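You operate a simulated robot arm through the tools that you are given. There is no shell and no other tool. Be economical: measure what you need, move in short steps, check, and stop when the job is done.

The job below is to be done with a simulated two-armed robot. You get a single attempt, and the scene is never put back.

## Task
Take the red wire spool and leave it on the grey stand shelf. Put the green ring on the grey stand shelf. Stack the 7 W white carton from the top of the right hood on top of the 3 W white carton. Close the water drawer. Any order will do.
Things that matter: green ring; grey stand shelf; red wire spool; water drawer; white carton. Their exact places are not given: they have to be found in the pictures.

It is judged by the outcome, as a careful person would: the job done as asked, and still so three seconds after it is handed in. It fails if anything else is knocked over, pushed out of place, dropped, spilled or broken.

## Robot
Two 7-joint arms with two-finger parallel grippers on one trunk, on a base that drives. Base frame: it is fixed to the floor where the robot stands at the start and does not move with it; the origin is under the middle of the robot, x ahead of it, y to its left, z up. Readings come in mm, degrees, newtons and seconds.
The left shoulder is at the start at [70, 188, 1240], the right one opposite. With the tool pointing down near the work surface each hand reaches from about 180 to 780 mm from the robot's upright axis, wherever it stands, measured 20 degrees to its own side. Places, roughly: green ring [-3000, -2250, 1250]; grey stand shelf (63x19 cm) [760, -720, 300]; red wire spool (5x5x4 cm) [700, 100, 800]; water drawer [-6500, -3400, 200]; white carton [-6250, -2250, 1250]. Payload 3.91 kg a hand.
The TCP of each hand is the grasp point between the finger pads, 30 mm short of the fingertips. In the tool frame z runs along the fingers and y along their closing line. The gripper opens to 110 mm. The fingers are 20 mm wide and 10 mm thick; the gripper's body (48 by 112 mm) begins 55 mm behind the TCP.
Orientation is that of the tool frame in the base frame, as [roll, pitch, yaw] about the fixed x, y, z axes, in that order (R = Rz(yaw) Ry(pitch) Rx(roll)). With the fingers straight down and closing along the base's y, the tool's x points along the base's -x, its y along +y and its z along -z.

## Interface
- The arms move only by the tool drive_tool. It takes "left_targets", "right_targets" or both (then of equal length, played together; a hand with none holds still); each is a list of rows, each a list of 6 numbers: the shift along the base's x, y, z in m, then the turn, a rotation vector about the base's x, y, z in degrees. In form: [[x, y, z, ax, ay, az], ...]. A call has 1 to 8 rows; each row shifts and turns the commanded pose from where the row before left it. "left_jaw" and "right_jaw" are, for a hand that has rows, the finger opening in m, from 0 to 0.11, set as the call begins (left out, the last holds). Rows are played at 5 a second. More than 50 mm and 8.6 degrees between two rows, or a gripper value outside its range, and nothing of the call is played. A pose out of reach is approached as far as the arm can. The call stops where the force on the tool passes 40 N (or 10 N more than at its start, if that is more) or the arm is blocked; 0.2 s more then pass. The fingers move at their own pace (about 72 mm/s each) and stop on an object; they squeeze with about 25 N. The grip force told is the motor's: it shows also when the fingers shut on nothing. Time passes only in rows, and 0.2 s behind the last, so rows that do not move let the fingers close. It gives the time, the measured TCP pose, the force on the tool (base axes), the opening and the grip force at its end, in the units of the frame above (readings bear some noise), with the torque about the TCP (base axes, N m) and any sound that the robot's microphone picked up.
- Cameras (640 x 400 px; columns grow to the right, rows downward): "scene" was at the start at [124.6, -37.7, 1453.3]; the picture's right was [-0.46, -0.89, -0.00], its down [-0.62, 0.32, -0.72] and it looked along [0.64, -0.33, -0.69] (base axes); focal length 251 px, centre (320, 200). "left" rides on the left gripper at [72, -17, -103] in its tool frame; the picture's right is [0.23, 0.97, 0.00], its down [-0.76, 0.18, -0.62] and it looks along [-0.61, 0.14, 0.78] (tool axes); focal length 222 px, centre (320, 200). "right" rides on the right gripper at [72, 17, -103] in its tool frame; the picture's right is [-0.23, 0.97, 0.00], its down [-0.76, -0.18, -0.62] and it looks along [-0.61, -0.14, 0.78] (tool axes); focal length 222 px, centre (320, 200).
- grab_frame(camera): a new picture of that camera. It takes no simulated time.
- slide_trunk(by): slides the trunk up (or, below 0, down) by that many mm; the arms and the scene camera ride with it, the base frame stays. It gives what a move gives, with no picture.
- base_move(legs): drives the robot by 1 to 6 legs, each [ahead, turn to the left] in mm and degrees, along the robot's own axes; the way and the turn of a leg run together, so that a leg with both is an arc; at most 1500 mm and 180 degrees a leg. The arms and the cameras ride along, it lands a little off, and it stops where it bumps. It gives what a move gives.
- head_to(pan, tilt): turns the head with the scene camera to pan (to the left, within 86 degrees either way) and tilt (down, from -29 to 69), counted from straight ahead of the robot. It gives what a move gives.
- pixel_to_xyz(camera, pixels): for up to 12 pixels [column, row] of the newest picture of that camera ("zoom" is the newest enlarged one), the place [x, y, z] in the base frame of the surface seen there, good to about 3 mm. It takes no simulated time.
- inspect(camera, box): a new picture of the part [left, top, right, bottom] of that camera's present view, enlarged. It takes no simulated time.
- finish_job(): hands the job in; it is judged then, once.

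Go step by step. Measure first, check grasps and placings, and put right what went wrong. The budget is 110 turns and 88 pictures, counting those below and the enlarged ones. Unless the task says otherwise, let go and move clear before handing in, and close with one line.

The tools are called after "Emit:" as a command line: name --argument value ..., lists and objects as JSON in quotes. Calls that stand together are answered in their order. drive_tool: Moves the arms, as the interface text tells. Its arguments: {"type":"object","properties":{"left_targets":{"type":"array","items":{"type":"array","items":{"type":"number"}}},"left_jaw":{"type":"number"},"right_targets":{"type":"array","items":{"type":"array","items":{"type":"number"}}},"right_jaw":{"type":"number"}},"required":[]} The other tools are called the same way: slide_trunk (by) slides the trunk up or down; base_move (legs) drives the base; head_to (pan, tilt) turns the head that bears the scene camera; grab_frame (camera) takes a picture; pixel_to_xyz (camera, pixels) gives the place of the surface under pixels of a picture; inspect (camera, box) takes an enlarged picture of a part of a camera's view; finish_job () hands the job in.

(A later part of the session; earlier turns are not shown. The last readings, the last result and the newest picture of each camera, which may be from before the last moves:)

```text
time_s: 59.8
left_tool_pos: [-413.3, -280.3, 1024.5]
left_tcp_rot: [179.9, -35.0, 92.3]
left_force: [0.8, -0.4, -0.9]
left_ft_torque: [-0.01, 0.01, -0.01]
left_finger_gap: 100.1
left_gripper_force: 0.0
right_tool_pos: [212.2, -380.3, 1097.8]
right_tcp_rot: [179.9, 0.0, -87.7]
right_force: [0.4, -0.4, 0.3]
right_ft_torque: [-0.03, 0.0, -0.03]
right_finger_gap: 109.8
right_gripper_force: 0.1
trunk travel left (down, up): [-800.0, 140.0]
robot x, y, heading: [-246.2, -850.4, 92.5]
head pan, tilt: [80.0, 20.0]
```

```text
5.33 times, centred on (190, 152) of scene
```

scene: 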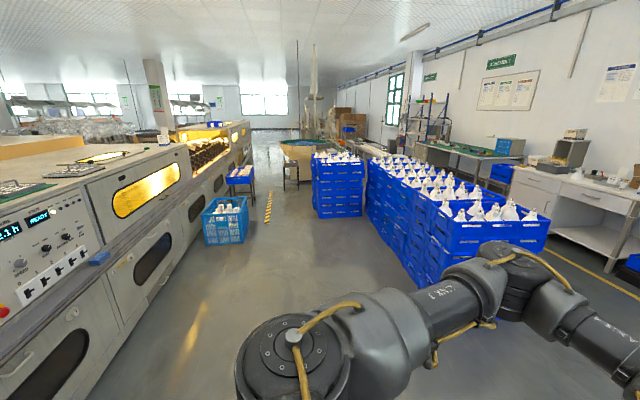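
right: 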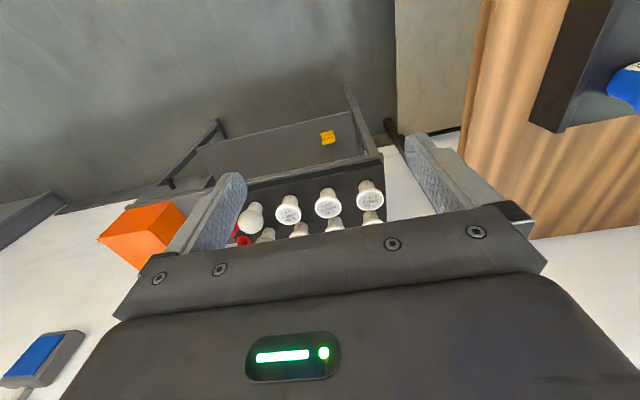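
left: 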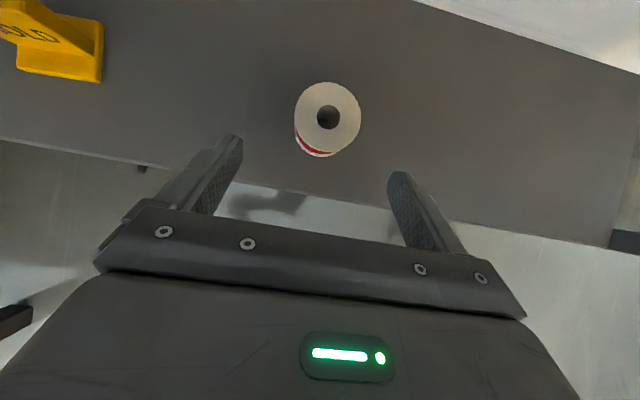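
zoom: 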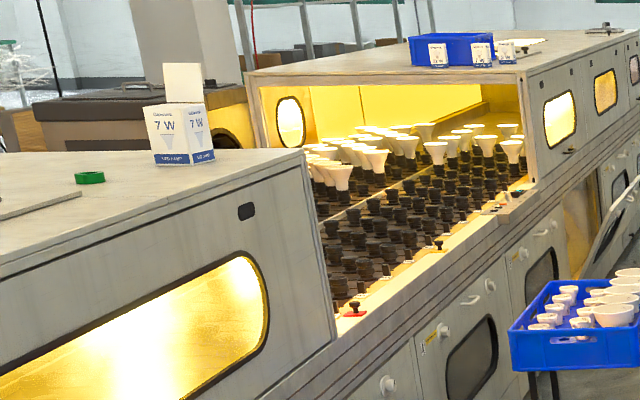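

Left hood carries the ring at ≈(-3066,-2160,1170); the right hood is near x=-6250. Drive down the aisle at y≈-850 in stages.

Emit:
base_move --legs '[[0, 87.5], [1500, 0]]'

Emit:
head_to --pan 0 --tilt 15

Emit:
grab_frame --camera "scene"

```text
time_s: 71.0
left_tool_pos: [-2314.1, -1009.4, 1025.9]
left_tcp_rot: [179.8, -35.0, 179.9]
left_force: [0.2, 0.3, -0.1]
left_ft_torque: [-0.02, 0.03, -0.01]
left_finger_gap: 100.5
left_gripper_force: 0.0
right_tool_pos: [-2188.0, -388.5, 1098.4]
right_tcp_rot: [-180.0, 0.0, -0.1]
right_force: [0.1, -1.2, 0.5]
right_ft_torque: [0.02, -0.02, -0.01]
right_finger_gap: 110.1
right_gripper_force: 0.1
trunk travel left (down, up): [-800.0, 140.0]
robot x, y, heading: [-1734.4, -861.8, 179.8]
head pan, tilt: [80.0, 20.0]
```

```text
time_s: 72.5
left_tool_pos: [-2315.8, -1010.0, 1025.3]
left_tcp_rot: [179.9, -35.0, 180.0]
left_force: [-0.4, -0.1, 0.5]
left_ft_torque: [-0.02, -0.02, -0.02]
left_finger_gap: 99.8
left_gripper_force: 0.0
right_tool_pos: [-2189.0, -389.0, 1097.4]
right_tcp_rot: [-180.0, -0.1, 0.0]
right_force: [-0.1, 0.6, -0.3]
right_ft_torque: [-0.05, 0.01, -0.01]
right_finger_gap: 110.1
right_gripper_force: 0.0
trunk travel left (down, up): [-800.0, 140.0]
robot x, y, heading: [-1735.6, -865.5, 179.9]
head pan, tilt: [0.0, 15.0]
```

```text
58 pictures are left
```

scene: 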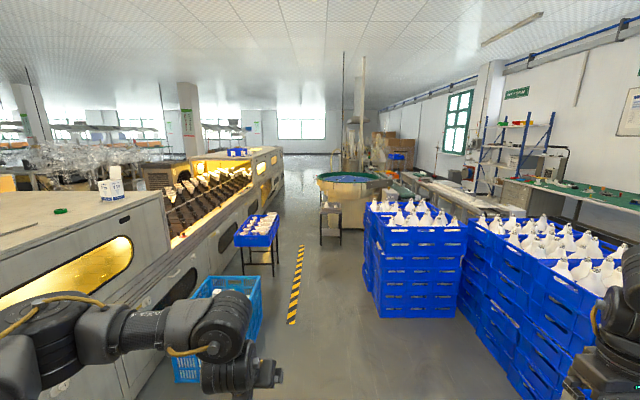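

Check the stool and tray stand positions before driving on.

Emit:
pixel_to_xyz --camera "scene" --pixels '[[322, 244], [340, 244], [320, 210], [378, 310], [365, 200], [275, 240], [273, 275], [262, 330], [320, 190], [305, 250], [420, 208]]'

```text
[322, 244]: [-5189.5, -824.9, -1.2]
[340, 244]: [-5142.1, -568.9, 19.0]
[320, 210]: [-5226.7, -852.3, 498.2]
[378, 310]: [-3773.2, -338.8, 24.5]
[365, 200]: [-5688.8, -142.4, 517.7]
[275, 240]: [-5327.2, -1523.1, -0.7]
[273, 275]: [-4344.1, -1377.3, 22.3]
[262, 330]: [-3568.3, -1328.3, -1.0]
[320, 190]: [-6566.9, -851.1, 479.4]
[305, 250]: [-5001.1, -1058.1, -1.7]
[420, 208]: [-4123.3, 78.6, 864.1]
```

Stool at (-5190, -570..-850): I'll go to x≈-4700, then veer to y≈-1300. First I pull the left hand in and up a bit.

Emit:
drive_tool --left_targets '[[0.03, 0, 0.03, 0, 0, 0], [0.03, 0, 0.03, 0, 0, 0], [0.03, 0, 0.03, 0, 0, 0], [0.03, 0, 0.03, 0, 0, 0]]'

Emit:
base_move --legs '[[1500, 0], [1450, 0]]'

Emit:
grab_frame --camera "scene"

```text
time_s: 73.5
left_tool_pos: [-2193.0, -1006.5, 1146.5]
left_tcp_rot: [-179.9, -35.3, 179.9]
left_force: [0.6, -0.1, -1.4]
left_ft_torque: [0.03, 0.01, -0.01]
left_finger_gap: 99.8
left_gripper_force: 0.0
right_tool_pos: [-2187.1, -386.6, 1098.2]
right_tcp_rot: [-180.0, 0.1, 0.0]
right_force: [0.6, -0.5, -0.3]
right_ft_torque: [0.01, 0.03, 0.02]
right_finger_gap: 110.1
right_gripper_force: 0.1
trunk travel left (down, up): [-800.0, 140.0]
robot x, y, heading: [-1731.1, -865.0, 180.0]
head pan, tilt: [0.0, 15.0]
```

```text
time_s: 87.6
left_tool_pos: [-5115.7, -995.6, 1146.2]
left_tcp_rot: [179.9, -35.2, -179.8]
left_force: [-0.2, 0.9, -0.1]
left_ft_torque: [0.02, -0.02, -0.01]
left_finger_gap: 99.8
left_gripper_force: 0.1
right_tool_pos: [-5110.9, -375.8, 1098.9]
right_tcp_rot: [-179.9, -0.1, 0.3]
right_force: [-0.5, -0.2, 0.1]
right_ft_torque: [0.05, 0.0, -0.01]
right_finger_gap: 110.1
right_gripper_force: 0.1
trunk travel left (down, up): [-800.0, 140.0]
robot x, y, heading: [-4653.6, -846.7, -179.8]
head pan, tilt: [0.0, 15.0]
```

```text
57 pictures are left
```

scene: 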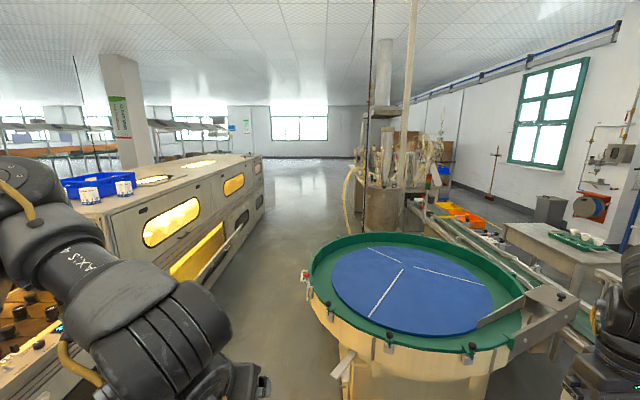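

Vat ahead right, open flap on the line at (220,265), cartons at (90,195),(125,187). Measure.

Emit:
pixel_to_xyz --camera "scene" --pixels '[[305, 275], [312, 300], [340, 370], [248, 225], [205, 280], [195, 262], [90, 197], [125, 188], [145, 210], [255, 160], [250, 215], [345, 200]]'

Emit:
inspect --camera "scene" --box '[40, 140, 280, 300]'

```text
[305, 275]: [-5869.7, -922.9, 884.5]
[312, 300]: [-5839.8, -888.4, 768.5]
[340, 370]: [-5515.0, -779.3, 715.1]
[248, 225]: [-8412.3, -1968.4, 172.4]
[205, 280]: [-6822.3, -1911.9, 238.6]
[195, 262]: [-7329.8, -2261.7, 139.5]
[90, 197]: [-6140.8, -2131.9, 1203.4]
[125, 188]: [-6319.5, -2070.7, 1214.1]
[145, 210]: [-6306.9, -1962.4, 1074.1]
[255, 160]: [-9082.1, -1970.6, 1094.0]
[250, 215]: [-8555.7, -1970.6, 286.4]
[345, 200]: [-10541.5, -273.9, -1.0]
```

```text
2.50 times, centred on (160, 220) of scene
```

zoom: 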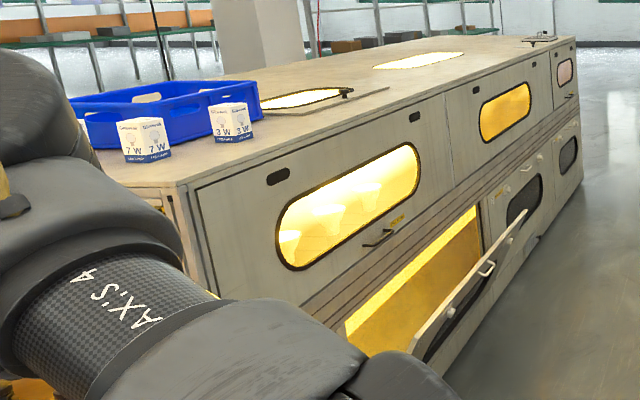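

7 W at ≈(-6140,-2132), 3 W at ≈(-6320,-2071), hood edge y≈-1960. Raise the trunk, and drive to about (-6220,-1410) facing -y.

Emit:
slide_trunk --by 140

Emit:
base_move --legs '[[0, 45], [800, 0], [0, -45], [1000, 0], [0, 90]]'

Emit:
head_to --pan 0 --tilt 45

Emit:
grab_frame --camera "scene"

```text
time_s: 89.3
left_tool_pos: [-5115.0, -994.5, 1284.8]
left_tcp_rot: [179.9, -35.1, -179.7]
left_force: [-1.0, -0.1, 0.2]
left_ft_torque: [0.01, -0.01, 0.03]
left_finger_gap: 100.1
left_gripper_force: 0.1
right_tool_pos: [-5113.0, -375.5, 1237.4]
right_tcp_rot: [-180.0, -0.1, 0.4]
right_force: [-0.1, -0.3, -0.1]
right_ft_torque: [0.0, 0.02, 0.0]
right_finger_gap: 109.9
right_gripper_force: 0.0
trunk travel left (down, up): [-940.0, 0.0]
robot x, y, heading: [-4653.3, -850.7, -179.7]
head pan, tilt: [0.0, 15.0]
```

```text
time_s: 106.5
left_tool_pos: [-6126.9, -1885.1, 1285.1]
left_tcp_rot: [-180.0, -35.1, -94.4]
left_force: [0.2, -0.8, -0.1]
left_ft_torque: [-0.04, 0.01, -0.02]
left_finger_gap: 99.9
left_gripper_force: 0.1
right_tool_pos: [-6743.2, -1833.6, 1237.1]
right_tcp_rot: [179.9, 0.0, 85.7]
right_force: [-0.1, -0.5, -0.1]
right_ft_torque: [0.02, 0.0, -0.02]
right_finger_gap: 110.1
right_gripper_force: 0.0
trunk travel left (down, up): [-940.0, 0.0]
robot x, y, heading: [-6232.4, -1413.7, -94.2]
head pan, tilt: [0.0, 15.0]
```

```text
time_s: 107.4
left_tool_pos: [-6126.6, -1885.0, 1286.1]
left_tcp_rot: [179.9, -34.9, -94.2]
left_force: [-0.8, 0.2, -0.1]
left_ft_torque: [0.02, -0.02, -0.01]
left_finger_gap: 100.0
left_gripper_force: 0.0
right_tool_pos: [-6743.3, -1833.7, 1237.7]
right_tcp_rot: [179.9, 0.0, 85.7]
right_force: [-0.3, 0.2, 1.1]
right_ft_torque: [-0.02, 0.03, -0.03]
right_finger_gap: 109.9
right_gripper_force: 0.0
trunk travel left (down, up): [-940.0, 0.0]
robot x, y, heading: [-6236.1, -1414.0, -94.2]
head pan, tilt: [0.0, 45.0]
```

```text
55 pictures are left
```

scene: 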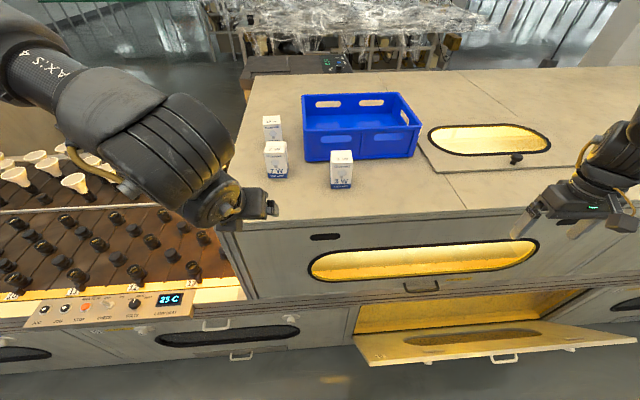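

Three cartons: (271,128), (275,160), (341,170). Zoom to read them.

Emit:
inspect --camera "scene" --box '[240, 100, 380, 200]'

Emit:
pixel_to_xyz --camera "scene" --pixels '[[264, 145], [285, 143], [275, 147], [275, 178], [341, 154], [332, 154], [352, 153], [341, 185], [310, 195], [271, 118], [305, 155], [271, 135]]'

```text
4.00 times, centred on (310, 150) of scene
```

zoom: 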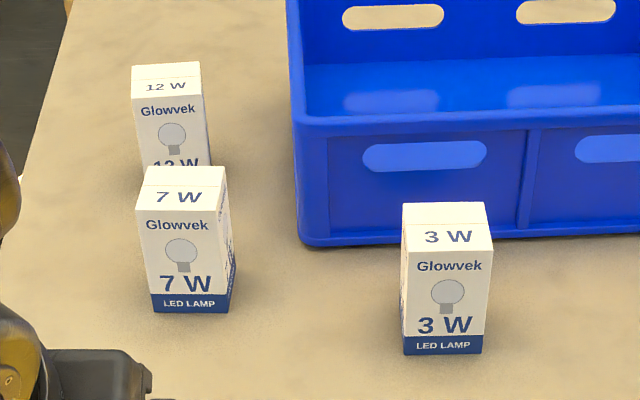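

```text
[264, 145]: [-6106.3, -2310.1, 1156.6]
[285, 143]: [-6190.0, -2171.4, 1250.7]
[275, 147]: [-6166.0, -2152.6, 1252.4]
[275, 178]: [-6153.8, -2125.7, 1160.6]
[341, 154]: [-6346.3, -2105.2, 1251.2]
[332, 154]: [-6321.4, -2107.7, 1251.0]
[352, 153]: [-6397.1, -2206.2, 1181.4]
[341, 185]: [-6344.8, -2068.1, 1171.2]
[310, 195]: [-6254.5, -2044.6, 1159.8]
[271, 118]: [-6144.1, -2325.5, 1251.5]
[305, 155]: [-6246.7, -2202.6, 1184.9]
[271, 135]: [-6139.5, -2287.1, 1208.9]
```

7 W at front left, 3 W right, 12 W behind. Measure the top faces' corners.

Emit:
pixel_to_xyz --camera "zoom" --pixels '[[150, 170], [220, 170], [140, 205], [214, 207], [180, 190], [407, 207], [481, 207], [408, 243], [487, 244], [447, 226], [412, 347], [480, 345]]'

```text
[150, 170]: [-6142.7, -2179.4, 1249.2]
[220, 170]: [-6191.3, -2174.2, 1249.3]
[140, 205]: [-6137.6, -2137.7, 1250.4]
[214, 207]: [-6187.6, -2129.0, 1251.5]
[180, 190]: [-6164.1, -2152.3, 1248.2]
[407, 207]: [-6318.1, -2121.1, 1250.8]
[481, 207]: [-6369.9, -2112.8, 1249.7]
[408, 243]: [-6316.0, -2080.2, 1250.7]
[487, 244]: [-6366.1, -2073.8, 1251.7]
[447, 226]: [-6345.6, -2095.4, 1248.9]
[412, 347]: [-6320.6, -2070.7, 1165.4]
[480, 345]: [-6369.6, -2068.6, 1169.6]
```

Carton centres: 7 W (-6165,-2155), 3 W (-6343,-2097), tops 1251, both yawed about -7°. Move the left hand above the 7 W carton at z≈1335.

Emit:
drive_tool --left_targets '[[0, 0, 0.045, 0, 0, -1], [-0.007, -0.045, 0.005, 0, 0, -1], [-0.007, -0.045, 0, 0, 0, -1], [-0.007, -0.045, 0, 0, 0, -1], [-0.006, -0.045, 0, 0, 0, 0], [-0.006, -0.045, 0, 0, 0, 0], [-0.005, -0.043, 0, 0, 0, 0], [0, 0, 0, 0, 0, 0]]'

Emit:
grab_frame --camera "left"

```text
time_s: 109.2
left_tool_pos: [-6163.2, -2155.1, 1331.1]
left_tcp_rot: [180.0, -35.1, -98.2]
left_force: [-0.1, 0.2, -0.3]
left_ft_torque: [-0.02, 0.01, -0.03]
left_finger_gap: 99.6
left_gripper_force: 0.1
right_tool_pos: [-6742.3, -1832.1, 1237.5]
right_tcp_rot: [-180.0, 0.1, 85.7]
right_force: [0.4, -0.6, 0.4]
right_ft_torque: [-0.02, 0.03, -0.03]
right_finger_gap: 110.0
right_gripper_force: 0.1
trunk travel left (down, up): [-940.0, 0.0]
robot x, y, heading: [-6238.3, -1414.5, -94.4]
head pan, tilt: [0.0, 45.0]
```

```text
53 pictures are left
```

left: 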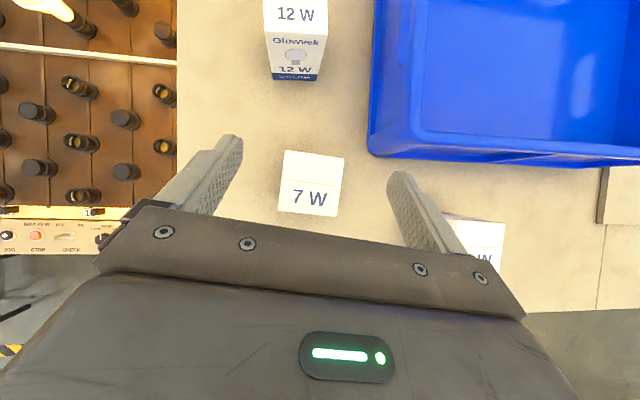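

Emit:
pixel_to_xyz --camera "left" --pixels '[[287, 155], [341, 159], [281, 208], [334, 214], [312, 184]]'

```text
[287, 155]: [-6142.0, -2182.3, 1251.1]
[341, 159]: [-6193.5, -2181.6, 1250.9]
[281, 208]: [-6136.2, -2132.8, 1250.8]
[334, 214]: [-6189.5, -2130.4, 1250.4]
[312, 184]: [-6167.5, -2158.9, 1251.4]
```

Carton yaw is closer to -4°, centre (-6165,-2157). Rotate back 4° and descend to z≈1223, then grip.

Emit:
drive_tool --left_targets '[[-0.002, -0.002, -0.02, 0, 0, 2], [0, 0, -0.03, 0, 0, 2], [0, 0, -0.03, 0, 0, 0], [0, 0, -0.02, 0, 0, 0], [0, 0, -0.008, 0, 0, 0], [0, 0, 0, 0, 0, 0]]'

Emit:
drive_tool --left_targets '[[0, 0, 0, 0, 0, 0], [0, 0, 0, 0, 0, 0], [0, 0, 0, 0, 0, 0], [0, 0, 0, 0, 0, 0]]' --left_jaw 0.03

Emit:
grab_frame --camera "left"

```text
time_s: 110.6
left_tool_pos: [-6165.2, -2157.6, 1226.1]
left_tcp_rot: [179.9, -35.1, -94.2]
left_force: [-1.2, -0.6, 0.6]
left_ft_torque: [-0.01, 0.01, -0.02]
left_finger_gap: 100.0
left_gripper_force: 0.2
right_tool_pos: [-6743.2, -1832.3, 1238.3]
right_tcp_rot: [-180.0, 0.0, 85.7]
right_force: [0.2, -0.2, -0.8]
right_ft_torque: [-0.03, 0.0, 0.02]
right_finger_gap: 110.1
right_gripper_force: 0.0
trunk travel left (down, up): [-940.0, 0.0]
robot x, y, heading: [-6238.9, -1415.6, -94.3]
head pan, tilt: [0.0, 45.0]
```

```text
time_s: 111.6
left_tool_pos: [-6165.8, -2156.8, 1227.5]
left_tcp_rot: [-180.0, -35.0, -94.1]
left_force: [-0.9, -0.4, -0.1]
left_ft_torque: [0.01, 0.03, 0.02]
left_finger_gap: 55.8
left_gripper_force: 25.0
right_tool_pos: [-6742.9, -1832.2, 1238.8]
right_tcp_rot: [-180.0, -0.1, 85.7]
right_force: [0.7, 0.5, -0.1]
right_ft_torque: [0.0, -0.02, -0.02]
right_finger_gap: 109.7
right_gripper_force: 0.1
trunk travel left (down, up): [-940.0, 0.0]
robot x, y, heading: [-6236.5, -1414.7, -94.0]
head pan, tilt: [0.0, 45.0]
```

```text
52 pictures are left
```

left: 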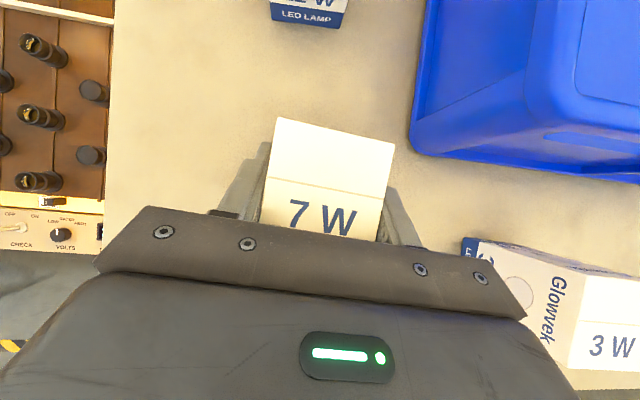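

Gripped at 55.8 mm. Lift 115 mm and move over the 3 W carton.

Emit:
drive_tool --left_targets '[[0, 0, 0.03, 0, 0, 0], [0, 0, 0.045, 0, 0, 0], [0, 0.01, 0.04, 0, 0, 0], [-0.04, 0.02, 0, 0, 0, 0], [-0.045, 0.015, 0, 0, 0, 0], [-0.045, 0.01, 0, 0, 0, 0], [-0.046, 0.005, 0, 0, 0, 0], [0, 0, 0, 0, 0, 0]]'

Emit:
grab_frame --camera "scene"

Emit:
inspect --camera "scene" --box '[270, 90, 410, 190]'

```text
time_s: 113.4
left_tool_pos: [-6341.6, -2096.1, 1339.9]
left_tcp_rot: [-180.0, -34.9, -94.2]
left_force: [-0.7, 0.1, -0.8]
left_ft_torque: [0.01, 0.0, 0.01]
left_finger_gap: 55.7
left_gripper_force: 25.7
right_tool_pos: [-6744.2, -1833.0, 1238.3]
right_tcp_rot: [-180.0, -0.1, 85.8]
right_force: [0.4, -0.5, -0.3]
right_ft_torque: [-0.01, -0.03, 0.01]
right_finger_gap: 110.0
right_gripper_force: 0.0
trunk travel left (down, up): [-940.0, 0.0]
robot x, y, heading: [-6237.1, -1413.2, -94.2]
head pan, tilt: [0.0, 45.0]
```

```text
51 pictures are left
```

scene: 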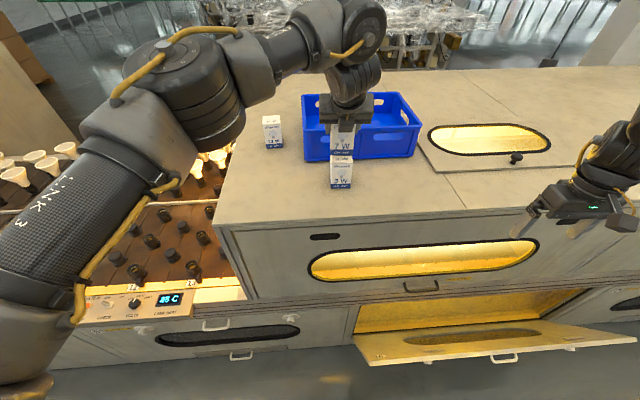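

```text
4.00 times, centred on (340, 140) of scene
```

zoom: 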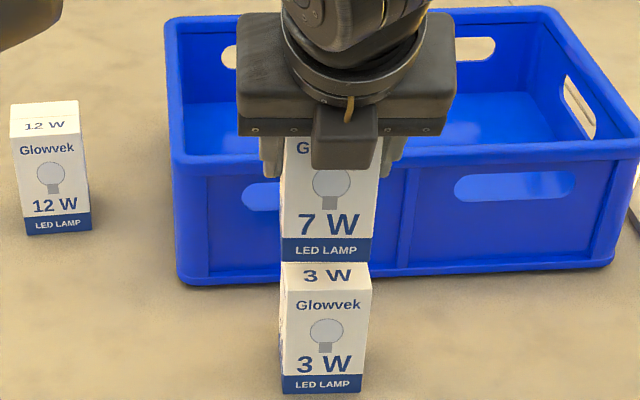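

The 7 W carton hovers above the 3 W. Measure edges of both to align.

Emit:
pixel_to_xyz --camera "zoom" --pixels '[[286, 262], [370, 264], [286, 286], [368, 288], [284, 258], [368, 260], [288, 390], [358, 390], [284, 240], [370, 242], [328, 180], [328, 250]]'

```text
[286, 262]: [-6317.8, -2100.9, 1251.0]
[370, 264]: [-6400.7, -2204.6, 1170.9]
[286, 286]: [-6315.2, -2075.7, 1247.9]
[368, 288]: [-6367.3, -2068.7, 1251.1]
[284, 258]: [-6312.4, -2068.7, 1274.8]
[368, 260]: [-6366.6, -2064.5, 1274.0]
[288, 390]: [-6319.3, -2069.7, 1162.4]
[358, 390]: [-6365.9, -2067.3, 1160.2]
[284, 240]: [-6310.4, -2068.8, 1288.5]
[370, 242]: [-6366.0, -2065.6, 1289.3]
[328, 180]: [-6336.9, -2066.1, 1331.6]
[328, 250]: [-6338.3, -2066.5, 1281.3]
```

Offset: shift -2.5 mm in x, -4 mm in y. Lower 17 mm, then creep to contact.

Emit:
drive_tool --left_targets '[[-0.0025, -0.004, -0.005, 0, 0, 0], [0, 0, -0.007, 0, 0, 0], [0, 0, -0.004, 0, 0, 0], [0, 0, 0, 0, 0, 0]]'

Emit:
drive_tool --left_targets '[[0, 0, -0.0015, 0, 0, 0], [0, 0, 0, 0, 0, 0]]'

Emit:
drive_tool --left_targets '[[0, 0, -0.0015, 0, 0, 0], [0, 0, 0, 0, 0, 0]]'

```text
time_s: 114.4
left_tool_pos: [-6342.7, -2099.7, 1324.8]
left_tcp_rot: [180.0, -35.0, -94.2]
left_force: [-0.2, -1.0, -0.6]
left_ft_torque: [-0.02, -0.02, -0.01]
left_finger_gap: 55.6
left_gripper_force: 24.8
right_tool_pos: [-6744.4, -1833.1, 1238.3]
right_tcp_rot: [180.0, 0.0, 85.7]
right_force: [-0.5, 0.4, -0.4]
right_ft_torque: [0.0, 0.02, -0.01]
right_finger_gap: 110.0
right_gripper_force: 0.0
trunk travel left (down, up): [-940.0, 0.0]
robot x, y, heading: [-6236.7, -1413.4, -94.3]
head pan, tilt: [0.0, 45.0]
```

```text
time_s: 115.0
left_tool_pos: [-6344.0, -2098.8, 1325.0]
left_tcp_rot: [179.9, -35.0, -94.1]
left_force: [0.1, -0.1, 0.0]
left_ft_torque: [-0.01, 0.01, 0.01]
left_finger_gap: 55.8
left_gripper_force: 24.8
right_tool_pos: [-6744.7, -1834.0, 1238.7]
right_tcp_rot: [-179.9, -0.1, 85.7]
right_force: [0.0, -1.4, -0.6]
right_ft_torque: [-0.01, -0.03, -0.02]
right_finger_gap: 110.0
right_gripper_force: 0.0
trunk travel left (down, up): [-940.0, 0.0]
robot x, y, heading: [-6236.4, -1419.5, -94.1]
head pan, tilt: [0.0, 45.0]
```

```text
time_s: 115.6
left_tool_pos: [-6343.6, -2098.5, 1322.2]
left_tcp_rot: [-179.9, -35.0, -94.2]
left_force: [-0.4, -0.4, 0.5]
left_ft_torque: [-0.01, 0.01, -0.02]
left_finger_gap: 55.8
left_gripper_force: 25.2
right_tool_pos: [-6741.8, -1834.1, 1238.3]
right_tcp_rot: [180.0, -0.1, 85.7]
right_force: [0.5, -0.1, -0.3]
right_ft_torque: [0.0, -0.01, 0.01]
right_finger_gap: 109.9
right_gripper_force: 0.0
trunk travel left (down, up): [-940.0, 0.0]
robot x, y, heading: [-6235.6, -1415.4, -94.6]
head pan, tilt: [0.0, 45.0]
```

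Emit:
drive_tool --left_targets '[[0, 0, -0.001, 0, 0, 0], [0, 0, 0, 0, 0, 0]]'

Emit:
inspect --camera "scene" --box '[300, 110, 384, 190]'

```text
time_s: 116.2
left_tool_pos: [-6343.8, -2100.2, 1322.1]
left_tcp_rot: [179.9, -35.1, -94.3]
left_force: [0.2, -0.3, -1.4]
left_ft_torque: [-0.02, -0.01, -0.01]
left_finger_gap: 55.8
left_gripper_force: 24.8
right_tool_pos: [-6743.7, -1833.9, 1236.3]
right_tcp_rot: [179.9, -0.2, 85.8]
right_force: [0.6, -0.2, -0.1]
right_ft_torque: [-0.01, 0.0, -0.01]
right_finger_gap: 110.1
right_gripper_force: 0.1
trunk travel left (down, up): [-940.0, 0.0]
robot x, y, heading: [-6235.3, -1415.0, -94.0]
head pan, tilt: [0.0, 45.0]
```

```text
5.00 times, centred on (342, 150) of scene
```

zoom: 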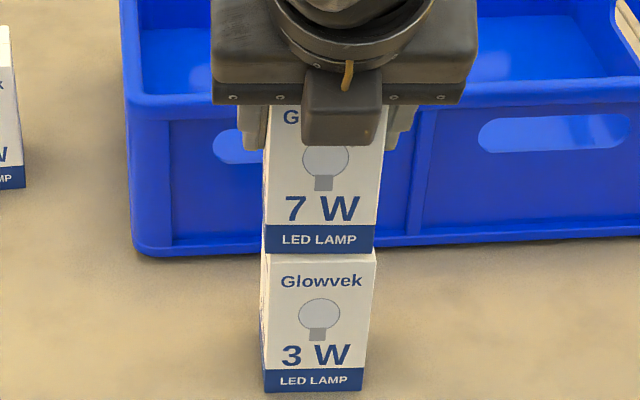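

Nearly touching, well aligned. Creep until contact.

Emit:
drive_tool --left_targets '[[0, 0, -0.001, 0, 0, 0], [0, 0, 0, 0, 0, 0]]'

Emit:
drive_tool --left_targets '[[0, 0, -0.001, 0, 0, 0], [0, 0, 0, 0, 0, 0]]'

```text
time_s: 116.8
left_tool_pos: [-6344.5, -2098.9, 1320.4]
left_tcp_rot: [180.0, -35.1, -94.2]
left_force: [-0.6, 0.3, -1.0]
left_ft_torque: [0.02, -0.04, 0.01]
left_finger_gap: 55.7
left_gripper_force: 24.7
right_tool_pos: [-6743.5, -1834.3, 1236.2]
right_tcp_rot: [-180.0, -0.1, 85.7]
right_force: [-1.0, 0.4, -1.0]
right_ft_torque: [-0.03, 0.0, 0.01]
right_finger_gap: 110.0
right_gripper_force: 0.1
trunk travel left (down, up): [-940.0, 0.0]
robot x, y, heading: [-6231.6, -1413.6, -94.0]
head pan, tilt: [0.0, 45.0]
```

```text
time_s: 117.4
left_tool_pos: [-6344.7, -2096.7, 1320.0]
left_tcp_rot: [180.0, -35.0, -94.2]
left_force: [0.1, 0.0, -0.1]
left_ft_torque: [0.02, 0.02, 0.0]
left_finger_gap: 55.6
left_gripper_force: 24.8
right_tool_pos: [-6743.5, -1833.1, 1238.2]
right_tcp_rot: [-180.0, -0.1, 85.8]
right_force: [1.2, 0.5, 0.3]
right_ft_torque: [0.02, 0.02, -0.01]
right_finger_gap: 109.9
right_gripper_force: 0.0
trunk travel left (down, up): [-940.0, 0.0]
robot x, y, heading: [-6236.4, -1415.0, -94.2]
head pan, tilt: [0.0, 45.0]
```

Emit:
drive_tool --left_targets '[[0, 0, -0.001, 0, 0, 0], [0, 0, 0, 0, 0, 0]]'

Emit:
drive_tool --left_targets '[[0, 0, -0.001, 0, 0, 0], [0, 0, 0, 0, 0, 0]]'

```text
time_s: 118.0
left_tool_pos: [-6344.1, -2098.9, 1318.8]
left_tcp_rot: [-179.9, -35.1, -94.1]
left_force: [-0.9, -0.7, -0.5]
left_ft_torque: [0.0, 0.02, 0.0]
left_finger_gap: 55.5
left_gripper_force: 25.5
right_tool_pos: [-6743.4, -1832.5, 1238.1]
right_tcp_rot: [-180.0, -0.2, 85.7]
right_force: [-0.8, 0.3, 0.0]
right_ft_torque: [-0.01, 0.02, 0.0]
right_finger_gap: 109.9
right_gripper_force: 0.1
trunk travel left (down, up): [-940.0, 0.0]
robot x, y, heading: [-6238.5, -1411.6, -94.1]
head pan, tilt: [0.0, 45.0]
```

```text
time_s: 118.6
left_tool_pos: [-6344.1, -2099.5, 1318.8]
left_tcp_rot: [179.9, -35.2, -94.3]
left_force: [0.7, 0.2, 3.1]
left_ft_torque: [0.0, 0.0, 0.01]
left_finger_gap: 55.5
left_gripper_force: 24.3
right_tool_pos: [-6743.5, -1833.4, 1238.3]
right_tcp_rot: [-180.0, 0.0, 85.6]
right_force: [-0.5, 0.3, -0.4]
right_ft_torque: [0.0, 0.0, 0.02]
right_finger_gap: 110.0
right_gripper_force: 0.0
trunk travel left (down, up): [-940.0, 0.0]
robot x, y, heading: [-6240.3, -1413.1, -94.3]
head pan, tilt: [0.0, 45.0]
```

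Contact (+3 N). Open and retreat along the tool axis.

Emit:
drive_tool --left_targets '[[0, 0, 0, 0, 0, 0], [0, 0, 0, 0, 0, 0], [0, 0, 0, 0, 0, 0], [0.001, 0.012, 0.016, 0, 0, 0], [0.001, 0.017, 0.025, 0, 0, 0], [0.001, 0.023, 0.033, 0, 0, 0], [0.001, 0.03, 0.035, 0, 0, 0], [0.001, 0.04, 0.02, 0, 0, 0]]' --left_jaw 0.1

Emit:
inspect --camera "scene" --box '[270, 90, 410, 190]'

Emit:
grab_frame --camera "left"

```text
time_s: 120.4
left_tool_pos: [-6336.9, -1973.2, 1447.7]
left_tcp_rot: [179.9, -35.2, -94.2]
left_force: [-0.1, 1.2, 0.5]
left_ft_torque: [0.01, -0.02, 0.01]
left_finger_gap: 99.9
left_gripper_force: 0.0
right_tool_pos: [-6743.1, -1831.0, 1239.0]
right_tcp_rot: [179.9, 0.1, 85.7]
right_force: [0.7, 0.3, 0.0]
right_ft_torque: [-0.03, 0.02, 0.03]
right_finger_gap: 109.9
right_gripper_force: 0.1
trunk travel left (down, up): [-940.0, 0.0]
robot x, y, heading: [-6241.7, -1415.7, -94.3]
head pan, tilt: [0.0, 45.0]
```

```text
4.00 times, centred on (340, 140) of scene
```

zoom: 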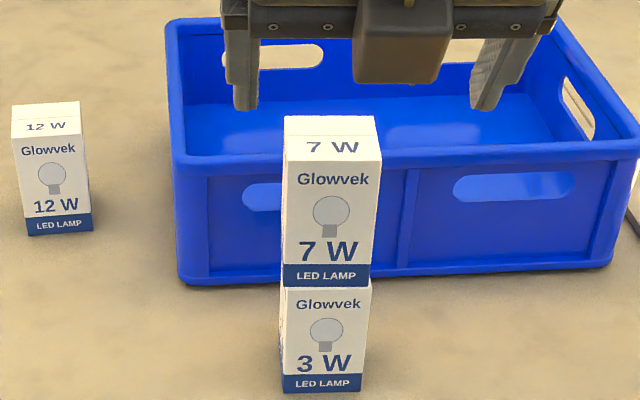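

```text
47 pictures are left
```

left: 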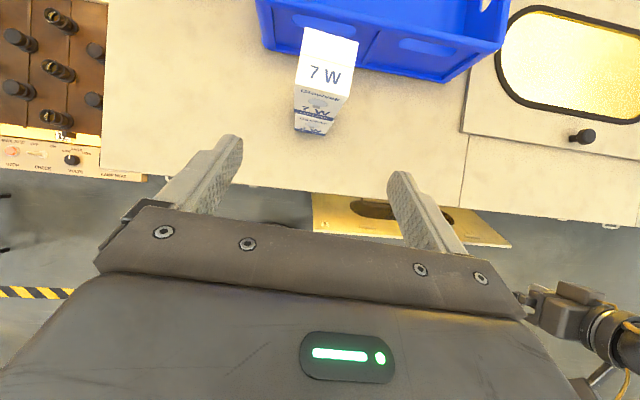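

Stack is neat (7 W on 3 W). Next the drawer behind the line: turn to -x and look for a way around the far end.

Emit:
base_move --legs '[[0, -85.7]]'

Emit:
head_to --pan 15 --tilt 10

Emit:
grab_frame --camera "scene"

```text
time_s: 124.5
left_tool_pos: [-6803.6, -1344.1, 1446.0]
left_tcp_rot: [179.9, -35.0, 178.9]
left_force: [0.1, -0.2, 0.1]
left_ft_torque: [0.0, -0.03, 0.0]
left_finger_gap: 100.2
left_gripper_force: 0.1
right_tool_pos: [-6682.3, -930.6, 1237.5]
right_tcp_rot: [-180.0, 0.0, -1.1]
right_force: [-0.3, -0.8, 0.1]
right_ft_torque: [-0.02, -0.01, 0.01]
right_finger_gap: 110.2
right_gripper_force: 0.0
trunk travel left (down, up): [-940.0, 0.0]
robot x, y, heading: [-6237.3, -1415.6, 178.8]
head pan, tilt: [0.0, 45.0]
```

```text
time_s: 125.5
left_tool_pos: [-6802.4, -1344.2, 1445.2]
left_tcp_rot: [179.9, -34.9, 178.9]
left_force: [0.7, -0.4, -0.4]
left_ft_torque: [0.03, 0.06, 0.0]
left_finger_gap: 99.8
left_gripper_force: 0.0
right_tool_pos: [-6681.8, -931.2, 1238.5]
right_tcp_rot: [179.9, -0.1, -1.1]
right_force: [-0.2, -0.5, 0.0]
right_ft_torque: [0.0, -0.02, 0.02]
right_finger_gap: 110.0
right_gripper_force: 0.0
trunk travel left (down, up): [-940.0, 0.0]
robot x, y, heading: [-6235.2, -1415.2, 178.9]
head pan, tilt: [15.0, 10.0]
```

```text
46 pictures are left
```

scene: 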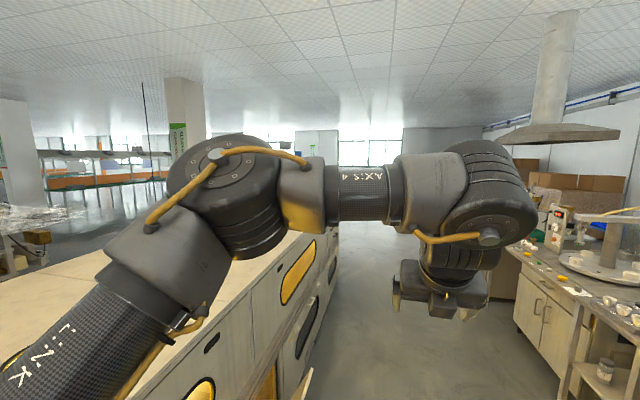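

Emit:
pixel_to_xyz --camera "scene" --pixels '[[305, 375], [312, 372], [515, 315], [553, 370], [325, 270], [335, 240], [330, 225], [400, 240], [480, 230], [575, 390], [520, 265], [30, 225]]'

Emit:
head_to --pan 5 --tilt 55

Emit:
grab_frame --camera "scene"

```text
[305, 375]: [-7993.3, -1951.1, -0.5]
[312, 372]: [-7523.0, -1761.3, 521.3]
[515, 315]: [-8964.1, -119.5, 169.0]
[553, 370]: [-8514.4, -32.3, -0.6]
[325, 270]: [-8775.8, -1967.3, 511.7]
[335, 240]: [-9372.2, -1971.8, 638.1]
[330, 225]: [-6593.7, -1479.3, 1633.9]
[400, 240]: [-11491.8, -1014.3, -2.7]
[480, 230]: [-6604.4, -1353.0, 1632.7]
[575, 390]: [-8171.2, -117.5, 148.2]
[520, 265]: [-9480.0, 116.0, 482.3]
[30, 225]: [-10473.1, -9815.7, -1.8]
```

```text
time_s: 126.6
left_tool_pos: [-6803.1, -1343.4, 1445.0]
left_tcp_rot: [180.0, -35.1, 178.9]
left_force: [-0.8, 0.1, -0.4]
left_ft_torque: [0.0, 0.01, 0.0]
left_finger_gap: 100.1
left_gripper_force: 0.2
right_tool_pos: [-6682.2, -931.5, 1237.5]
right_tcp_rot: [-180.0, 0.0, -1.1]
right_force: [-0.2, -0.2, 0.2]
right_ft_torque: [0.02, 0.01, -0.01]
right_finger_gap: 110.0
right_gripper_force: 0.0
trunk travel left (down, up): [-940.0, 0.0]
robot x, y, heading: [-6240.9, -1412.6, 178.8]
head pan, tilt: [5.0, 55.0]
```

```text
45 pictures are left
```

scene: 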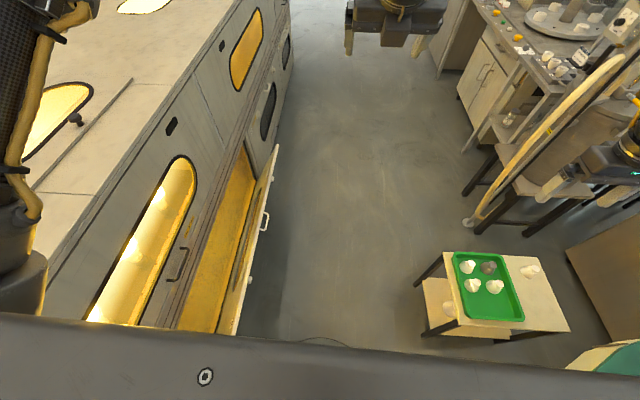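

Emit:
pixel_to_xyz --camera "scene" --pixels '[[274, 160], [235, 320], [262, 220], [445, 260], [455, 330], [425, 340], [465, 185], [470, 225], [440, 75], [285, 90]]'

```text
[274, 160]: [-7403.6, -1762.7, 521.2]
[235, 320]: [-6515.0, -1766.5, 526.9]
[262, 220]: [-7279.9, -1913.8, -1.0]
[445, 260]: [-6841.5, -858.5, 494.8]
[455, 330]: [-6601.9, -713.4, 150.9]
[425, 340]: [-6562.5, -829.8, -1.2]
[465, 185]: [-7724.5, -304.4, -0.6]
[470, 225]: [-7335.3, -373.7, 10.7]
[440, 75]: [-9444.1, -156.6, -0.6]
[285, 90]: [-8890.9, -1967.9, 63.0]
```

Aisle clear for base between flap (y -1763) and table (y -858). Drive 2×1400 ahead, then look left.

Emit:
base_move --legs '[[400, -4], [600, 4], [1000, 0], [1000, 0]]'

Emit:
head_to --pan 40 --tilt 22

Emit:
grab_frame --camera "scene"

```text
time_s: 142.0
left_tool_pos: [-9863.9, -1194.6, 1446.2]
left_tcp_rot: [179.9, -35.0, 177.6]
left_force: [0.2, 1.2, 0.2]
left_ft_torque: [-0.02, 0.04, 0.02]
left_finger_gap: 99.8
left_gripper_force: 0.1
right_tool_pos: [-9733.4, -784.6, 1239.1]
right_tcp_rot: [-180.0, 0.1, -2.4]
right_force: [-0.6, 0.4, 0.1]
right_ft_torque: [0.01, -0.01, -0.01]
right_finger_gap: 110.1
right_gripper_force: 0.1
trunk travel left (down, up): [-940.0, 0.0]
robot x, y, heading: [-9297.4, -1275.9, 177.5]
head pan, tilt: [5.0, 55.0]
```

```text
time_s: 143.0
left_tool_pos: [-9863.8, -1193.3, 1444.8]
left_tcp_rot: [179.9, -35.0, 177.6]
left_force: [-0.2, 0.5, -0.5]
left_ft_torque: [0.0, 0.01, 0.0]
left_finger_gap: 100.2
left_gripper_force: 0.1
right_tool_pos: [-9734.1, -782.9, 1238.0]
right_tcp_rot: [180.0, -0.1, -2.5]
right_force: [-0.6, -0.7, 0.0]
right_ft_torque: [0.01, 0.01, -0.03]
right_finger_gap: 109.9
right_gripper_force: 0.1
trunk travel left (down, up): [-940.0, 0.0]
robot x, y, heading: [-9300.3, -1278.4, 177.5]
head pan, tilt: [40.0, 22.0]
```

```text
44 pictures are left
```

scene: 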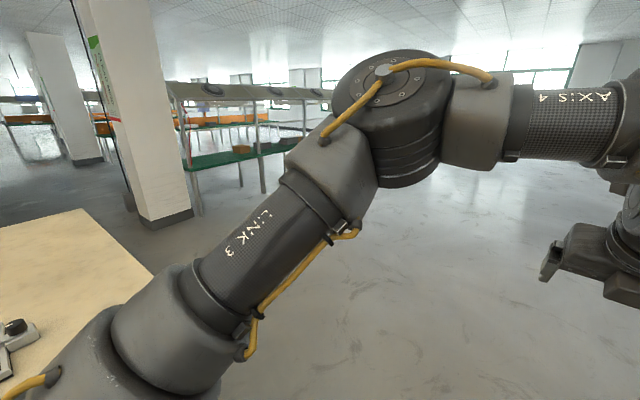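

Emit:
pixel_to_xyz --camera "scene" --pixels '[[150, 270], [85, 212], [145, 225], [190, 215], [240, 185], [262, 192], [60, 215], [200, 245], [105, 165], [200, 160]]'

```text
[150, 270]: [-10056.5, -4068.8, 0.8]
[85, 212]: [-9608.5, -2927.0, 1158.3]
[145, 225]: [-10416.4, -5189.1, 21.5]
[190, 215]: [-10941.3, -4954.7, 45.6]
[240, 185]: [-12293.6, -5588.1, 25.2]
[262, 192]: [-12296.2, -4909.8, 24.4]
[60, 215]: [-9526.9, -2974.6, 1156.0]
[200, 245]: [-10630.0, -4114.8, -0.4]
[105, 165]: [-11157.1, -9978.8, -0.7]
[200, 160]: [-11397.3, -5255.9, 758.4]
```

Line ends at x≈-9640, back at y≈-2975. Drive around: 850 ahead, left, 2600, and look.

Emit:
base_move --legs '[[850, 0], [0, 92], [1300, 0], [1300, 0], [0, 90]]'

Emit:
head_to --pan -10 --tilt 20

Emit:
grab_frame --camera "scene"

```text
time_s: 167.3
left_tool_pos: [-9775.0, -3905.2, 1445.4]
left_tcp_rot: [-180.0, -35.0, -5.4]
left_force: [0.3, -0.1, -0.4]
left_ft_torque: [0.0, 0.0, 0.02]
left_finger_gap: 99.9
left_gripper_force: 0.0
right_tool_pos: [-9928.2, -4307.9, 1238.5]
right_tcp_rot: [-180.0, -0.2, 174.5]
right_force: [0.0, 0.0, -0.9]
right_ft_torque: [0.0, -0.04, -0.01]
right_finger_gap: 110.2
right_gripper_force: 0.0
trunk travel left (down, up): [-940.0, 0.0]
robot x, y, heading: [-10335.5, -3792.5, -5.7]
head pan, tilt: [40.0, 22.0]
```

```text
time_s: 168.5
left_tool_pos: [-9775.5, -3903.8, 1445.4]
left_tcp_rot: [-180.0, -35.0, -5.4]
left_force: [0.3, 0.4, 0.0]
left_ft_torque: [0.0, 0.01, 0.0]
left_finger_gap: 100.4
left_gripper_force: 0.1
right_tool_pos: [-9927.3, -4308.6, 1238.2]
right_tcp_rot: [180.0, -0.1, 174.5]
right_force: [0.8, 0.0, 0.0]
right_ft_torque: [-0.01, -0.02, -0.02]
right_finger_gap: 109.9
right_gripper_force: 0.0
trunk travel left (down, up): [-940.0, 0.0]
robot x, y, heading: [-10335.0, -3791.6, -5.3]
head pan, tilt: [-10.0, 20.0]
```

```text
43 pictures are left
```

scene: 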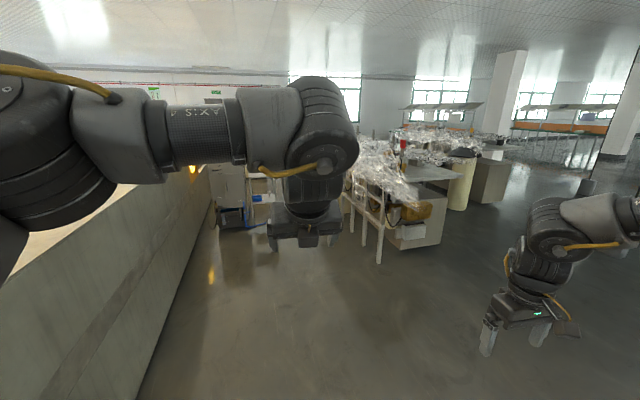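

Something with an open drawer near (235,215). Zoom and measure.

Emit:
inspect --camera "scene" --box '[190, 150, 290, 250]'

Emit:
pixel_to_xyz --camera "scene" --pixels '[[235, 218], [225, 185], [222, 228], [245, 228], [262, 228], [258, 212], [350, 235], [378, 262], [180, 300], [345, 195]]'

```text
4.00 times, centred on (240, 200) of scene
```

zoom: 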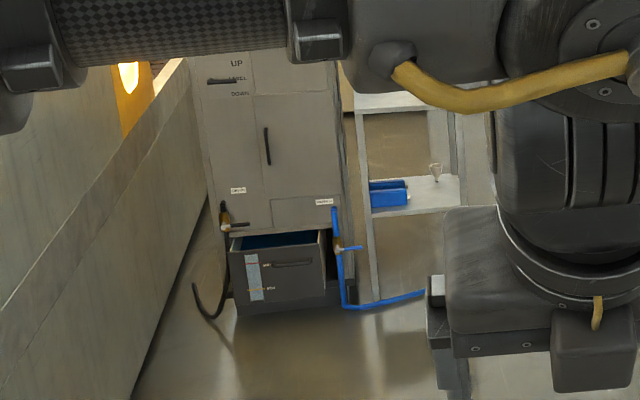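

```text
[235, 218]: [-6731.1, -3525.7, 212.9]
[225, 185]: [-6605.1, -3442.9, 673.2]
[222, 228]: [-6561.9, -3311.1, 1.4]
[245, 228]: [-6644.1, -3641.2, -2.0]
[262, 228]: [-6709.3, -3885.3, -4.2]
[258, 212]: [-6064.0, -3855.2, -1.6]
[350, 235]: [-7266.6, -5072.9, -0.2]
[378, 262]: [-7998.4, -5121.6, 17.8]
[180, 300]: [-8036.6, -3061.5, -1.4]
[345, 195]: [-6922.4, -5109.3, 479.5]
```

A cabinet facing me at x≈-6605 with its drawer out to x≈-6731. Drive to about 1 m before it.

Emit:
base_move --legs '[[0, 9], [1400, 0], [1300, 0], [0, -4]]'

Emit:
slide_trunk --by -400

Emit:
head_to --pan 0 --tilt 45

Emit:
grab_frame --camera "scene"

```text
time_s: 182.5
left_tool_pos: [-7120.5, -3522.4, 1446.0]
left_tcp_rot: [179.7, -35.0, 4.8]
left_force: [-0.3, 1.2, 0.3]
left_ft_torque: [0.0, 0.02, -0.01]
left_finger_gap: 99.9
left_gripper_force: 0.1
right_tool_pos: [-7200.5, -3947.4, 1238.5]
right_tcp_rot: [-179.9, -0.1, -175.3]
right_force: [0.0, 0.2, -1.0]
right_ft_torque: [0.0, 0.03, -0.01]
right_finger_gap: 109.5
right_gripper_force: 0.0
trunk travel left (down, up): [-940.0, 0.0]
robot x, y, heading: [-7694.6, -3517.1, 4.6]
head pan, tilt: [-10.0, 20.0]
```

```text
time_s: 186.3
left_tool_pos: [-7124.1, -3527.7, 1046.7]
left_tcp_rot: [180.0, -35.0, 4.8]
left_force: [-0.3, 0.2, -0.1]
left_ft_torque: [0.01, 0.02, 0.02]
left_finger_gap: 100.1
left_gripper_force: 0.0
right_tool_pos: [-7200.8, -3950.3, 837.8]
right_tcp_rot: [-180.0, 0.0, -175.2]
right_force: [0.1, 0.0, 0.9]
right_ft_torque: [-0.01, 0.03, -0.01]
right_finger_gap: 109.8
right_gripper_force: 0.1
trunk travel left (down, up): [-540.0, 400.0]
robot x, y, heading: [-7692.4, -3515.6, 4.7]
head pan, tilt: [-10.0, 20.0]
```

```text
time_s: 187.2
left_tool_pos: [-7123.5, -3527.5, 1045.5]
left_tcp_rot: [179.9, -35.2, 4.7]
left_force: [0.0, -0.7, 0.2]
left_ft_torque: [0.04, 0.0, 0.02]
left_finger_gap: 100.2
left_gripper_force: 0.1
right_tool_pos: [-7201.4, -3950.6, 838.1]
right_tcp_rot: [-180.0, -0.1, -175.3]
right_force: [-0.2, 0.0, -0.5]
right_ft_torque: [0.01, 0.01, -0.02]
right_finger_gap: 110.3
right_gripper_force: 0.1
trunk travel left (down, up): [-540.0, 400.0]
robot x, y, heading: [-7693.9, -3514.0, 4.9]
head pan, tilt: [0.0, 45.0]
```

```text
41 pictures are left
```

scene: 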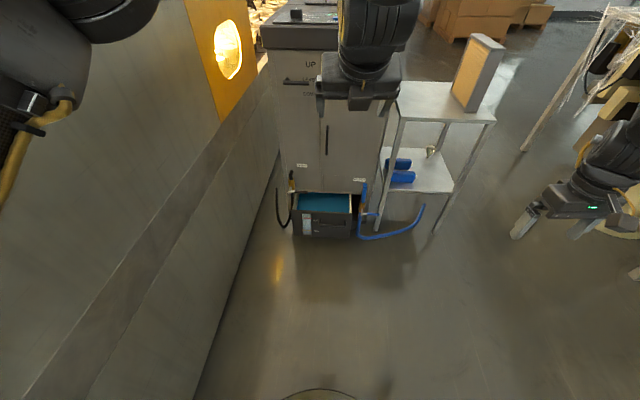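

Water drawer open at (322,215). Measure drawer and check left elbow vs. the line's back wall.

Emit:
inspect --camera "scene" --box '[260, 140, 440, 260]'

Emit:
pixel_to_xyz --camera "scene" --pixels '[[80, 20], [40, 60], [70, 100], [100, 150], [180, 200], [298, 220], [345, 222], [320, 225], [320, 210], [300, 160], [345, 175], [20, 150]]'

```text
3.33 times, centred on (350, 200) of scene
```

zoom: 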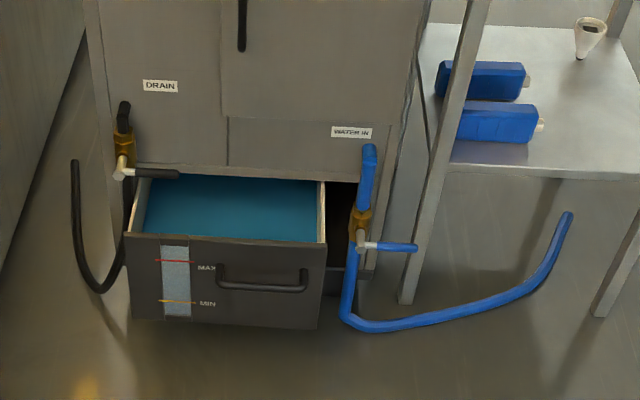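

```text
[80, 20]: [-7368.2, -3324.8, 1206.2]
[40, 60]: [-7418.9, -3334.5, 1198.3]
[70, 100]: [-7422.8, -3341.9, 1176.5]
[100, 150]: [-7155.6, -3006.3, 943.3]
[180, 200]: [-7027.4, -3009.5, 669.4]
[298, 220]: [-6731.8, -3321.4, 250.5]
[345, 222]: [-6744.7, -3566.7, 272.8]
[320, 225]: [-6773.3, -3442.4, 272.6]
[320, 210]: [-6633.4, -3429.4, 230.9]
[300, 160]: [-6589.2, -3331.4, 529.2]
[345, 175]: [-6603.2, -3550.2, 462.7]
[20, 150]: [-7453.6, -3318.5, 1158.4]
```

Elbow clearance OK. Drawer face x≈-6732, y -3315..-3570, handle z≈272. Turn to face it, lower, tilt the hand flatter, close fingers.

Emit:
base_move --legs '[[0, -8], [230, 0]]'

Emit:
slide_trunk --by -400

Emit:
drive_tool --left_targets '[[-0.01, 0.01, -0.04, -0.4, -7, 0], [-0.01, 0.01, -0.04, -0.4, -7, 0], [0, 0, -0.04, -0.4, -7, 0], [0, 0, -0.04, -0.4, -7, 0], [0, 0, -0.04, -0.4, -7, 0], [0, 0, -0.03, 0, 0, 0], [0, 0, 0, 0, 0, 0]]' --left_jaw 0.0

Emit:
grab_frame --camera "scene"

```text
time_s: 189.6
left_tool_pos: [-6898.2, -3613.2, 1045.8]
left_tcp_rot: [179.9, -35.0, -2.5]
left_force: [1.0, -0.2, 0.3]
left_ft_torque: [-0.03, 0.01, -0.02]
left_finger_gap: 100.4
left_gripper_force: 0.2
right_tool_pos: [-7028.9, -4021.6, 839.1]
right_tcp_rot: [180.0, -0.1, 177.3]
right_force: [0.5, 0.1, 0.4]
right_ft_torque: [0.0, -0.01, 0.02]
right_finger_gap: 110.0
right_gripper_force: 0.0
trunk travel left (down, up): [-540.0, 400.0]
robot x, y, heading: [-7460.2, -3526.5, -2.7]
head pan, tilt: [0.0, 45.0]
```

```text
time_s: 193.4
left_tool_pos: [-6898.7, -3613.9, 645.2]
left_tcp_rot: [180.0, -34.9, -2.6]
left_force: [0.7, -0.8, -0.1]
left_ft_torque: [0.03, 0.0, -0.02]
left_finger_gap: 100.0
left_gripper_force: 0.0
right_tool_pos: [-7030.2, -4023.1, 438.4]
right_tcp_rot: [179.9, 0.0, 177.3]
right_force: [0.3, 0.3, -0.4]
right_ft_torque: [-0.02, -0.01, 0.0]
right_finger_gap: 109.8
right_gripper_force: 0.0
trunk travel left (down, up): [-140.0, 800.0]
robot x, y, heading: [-7461.3, -3526.9, -2.8]
head pan, tilt: [0.0, 45.0]
```

```text
time_s: 195.0
left_tool_pos: [-6874.8, -3581.1, 425.5]
left_tcp_rot: [178.7, -70.0, -1.7]
left_force: [0.3, -0.4, 0.4]
left_ft_torque: [0.03, 0.01, 0.01]
left_finger_gap: 0.2
left_gripper_force: 25.0
left hand out of reach, approached as far as the arm can: row 5, 6
right_tool_pos: [-7030.4, -4022.8, 438.2]
right_tcp_rot: [-180.0, 0.0, 177.3]
right_force: [0.3, -1.1, -0.3]
right_ft_torque: [-0.02, 0.02, 0.01]
right_finger_gap: 109.8
right_gripper_force: 0.1
trunk travel left (down, up): [-140.0, 800.0]
robot x, y, heading: [-7463.0, -3527.0, -2.8]
head pan, tilt: [0.0, 45.0]
```

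```text
39 pictures are left
```

scene: 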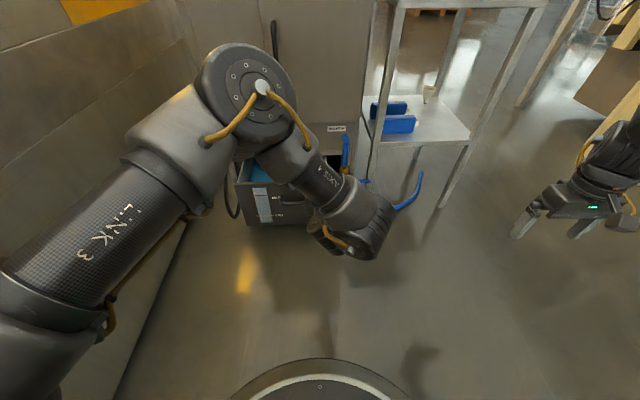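

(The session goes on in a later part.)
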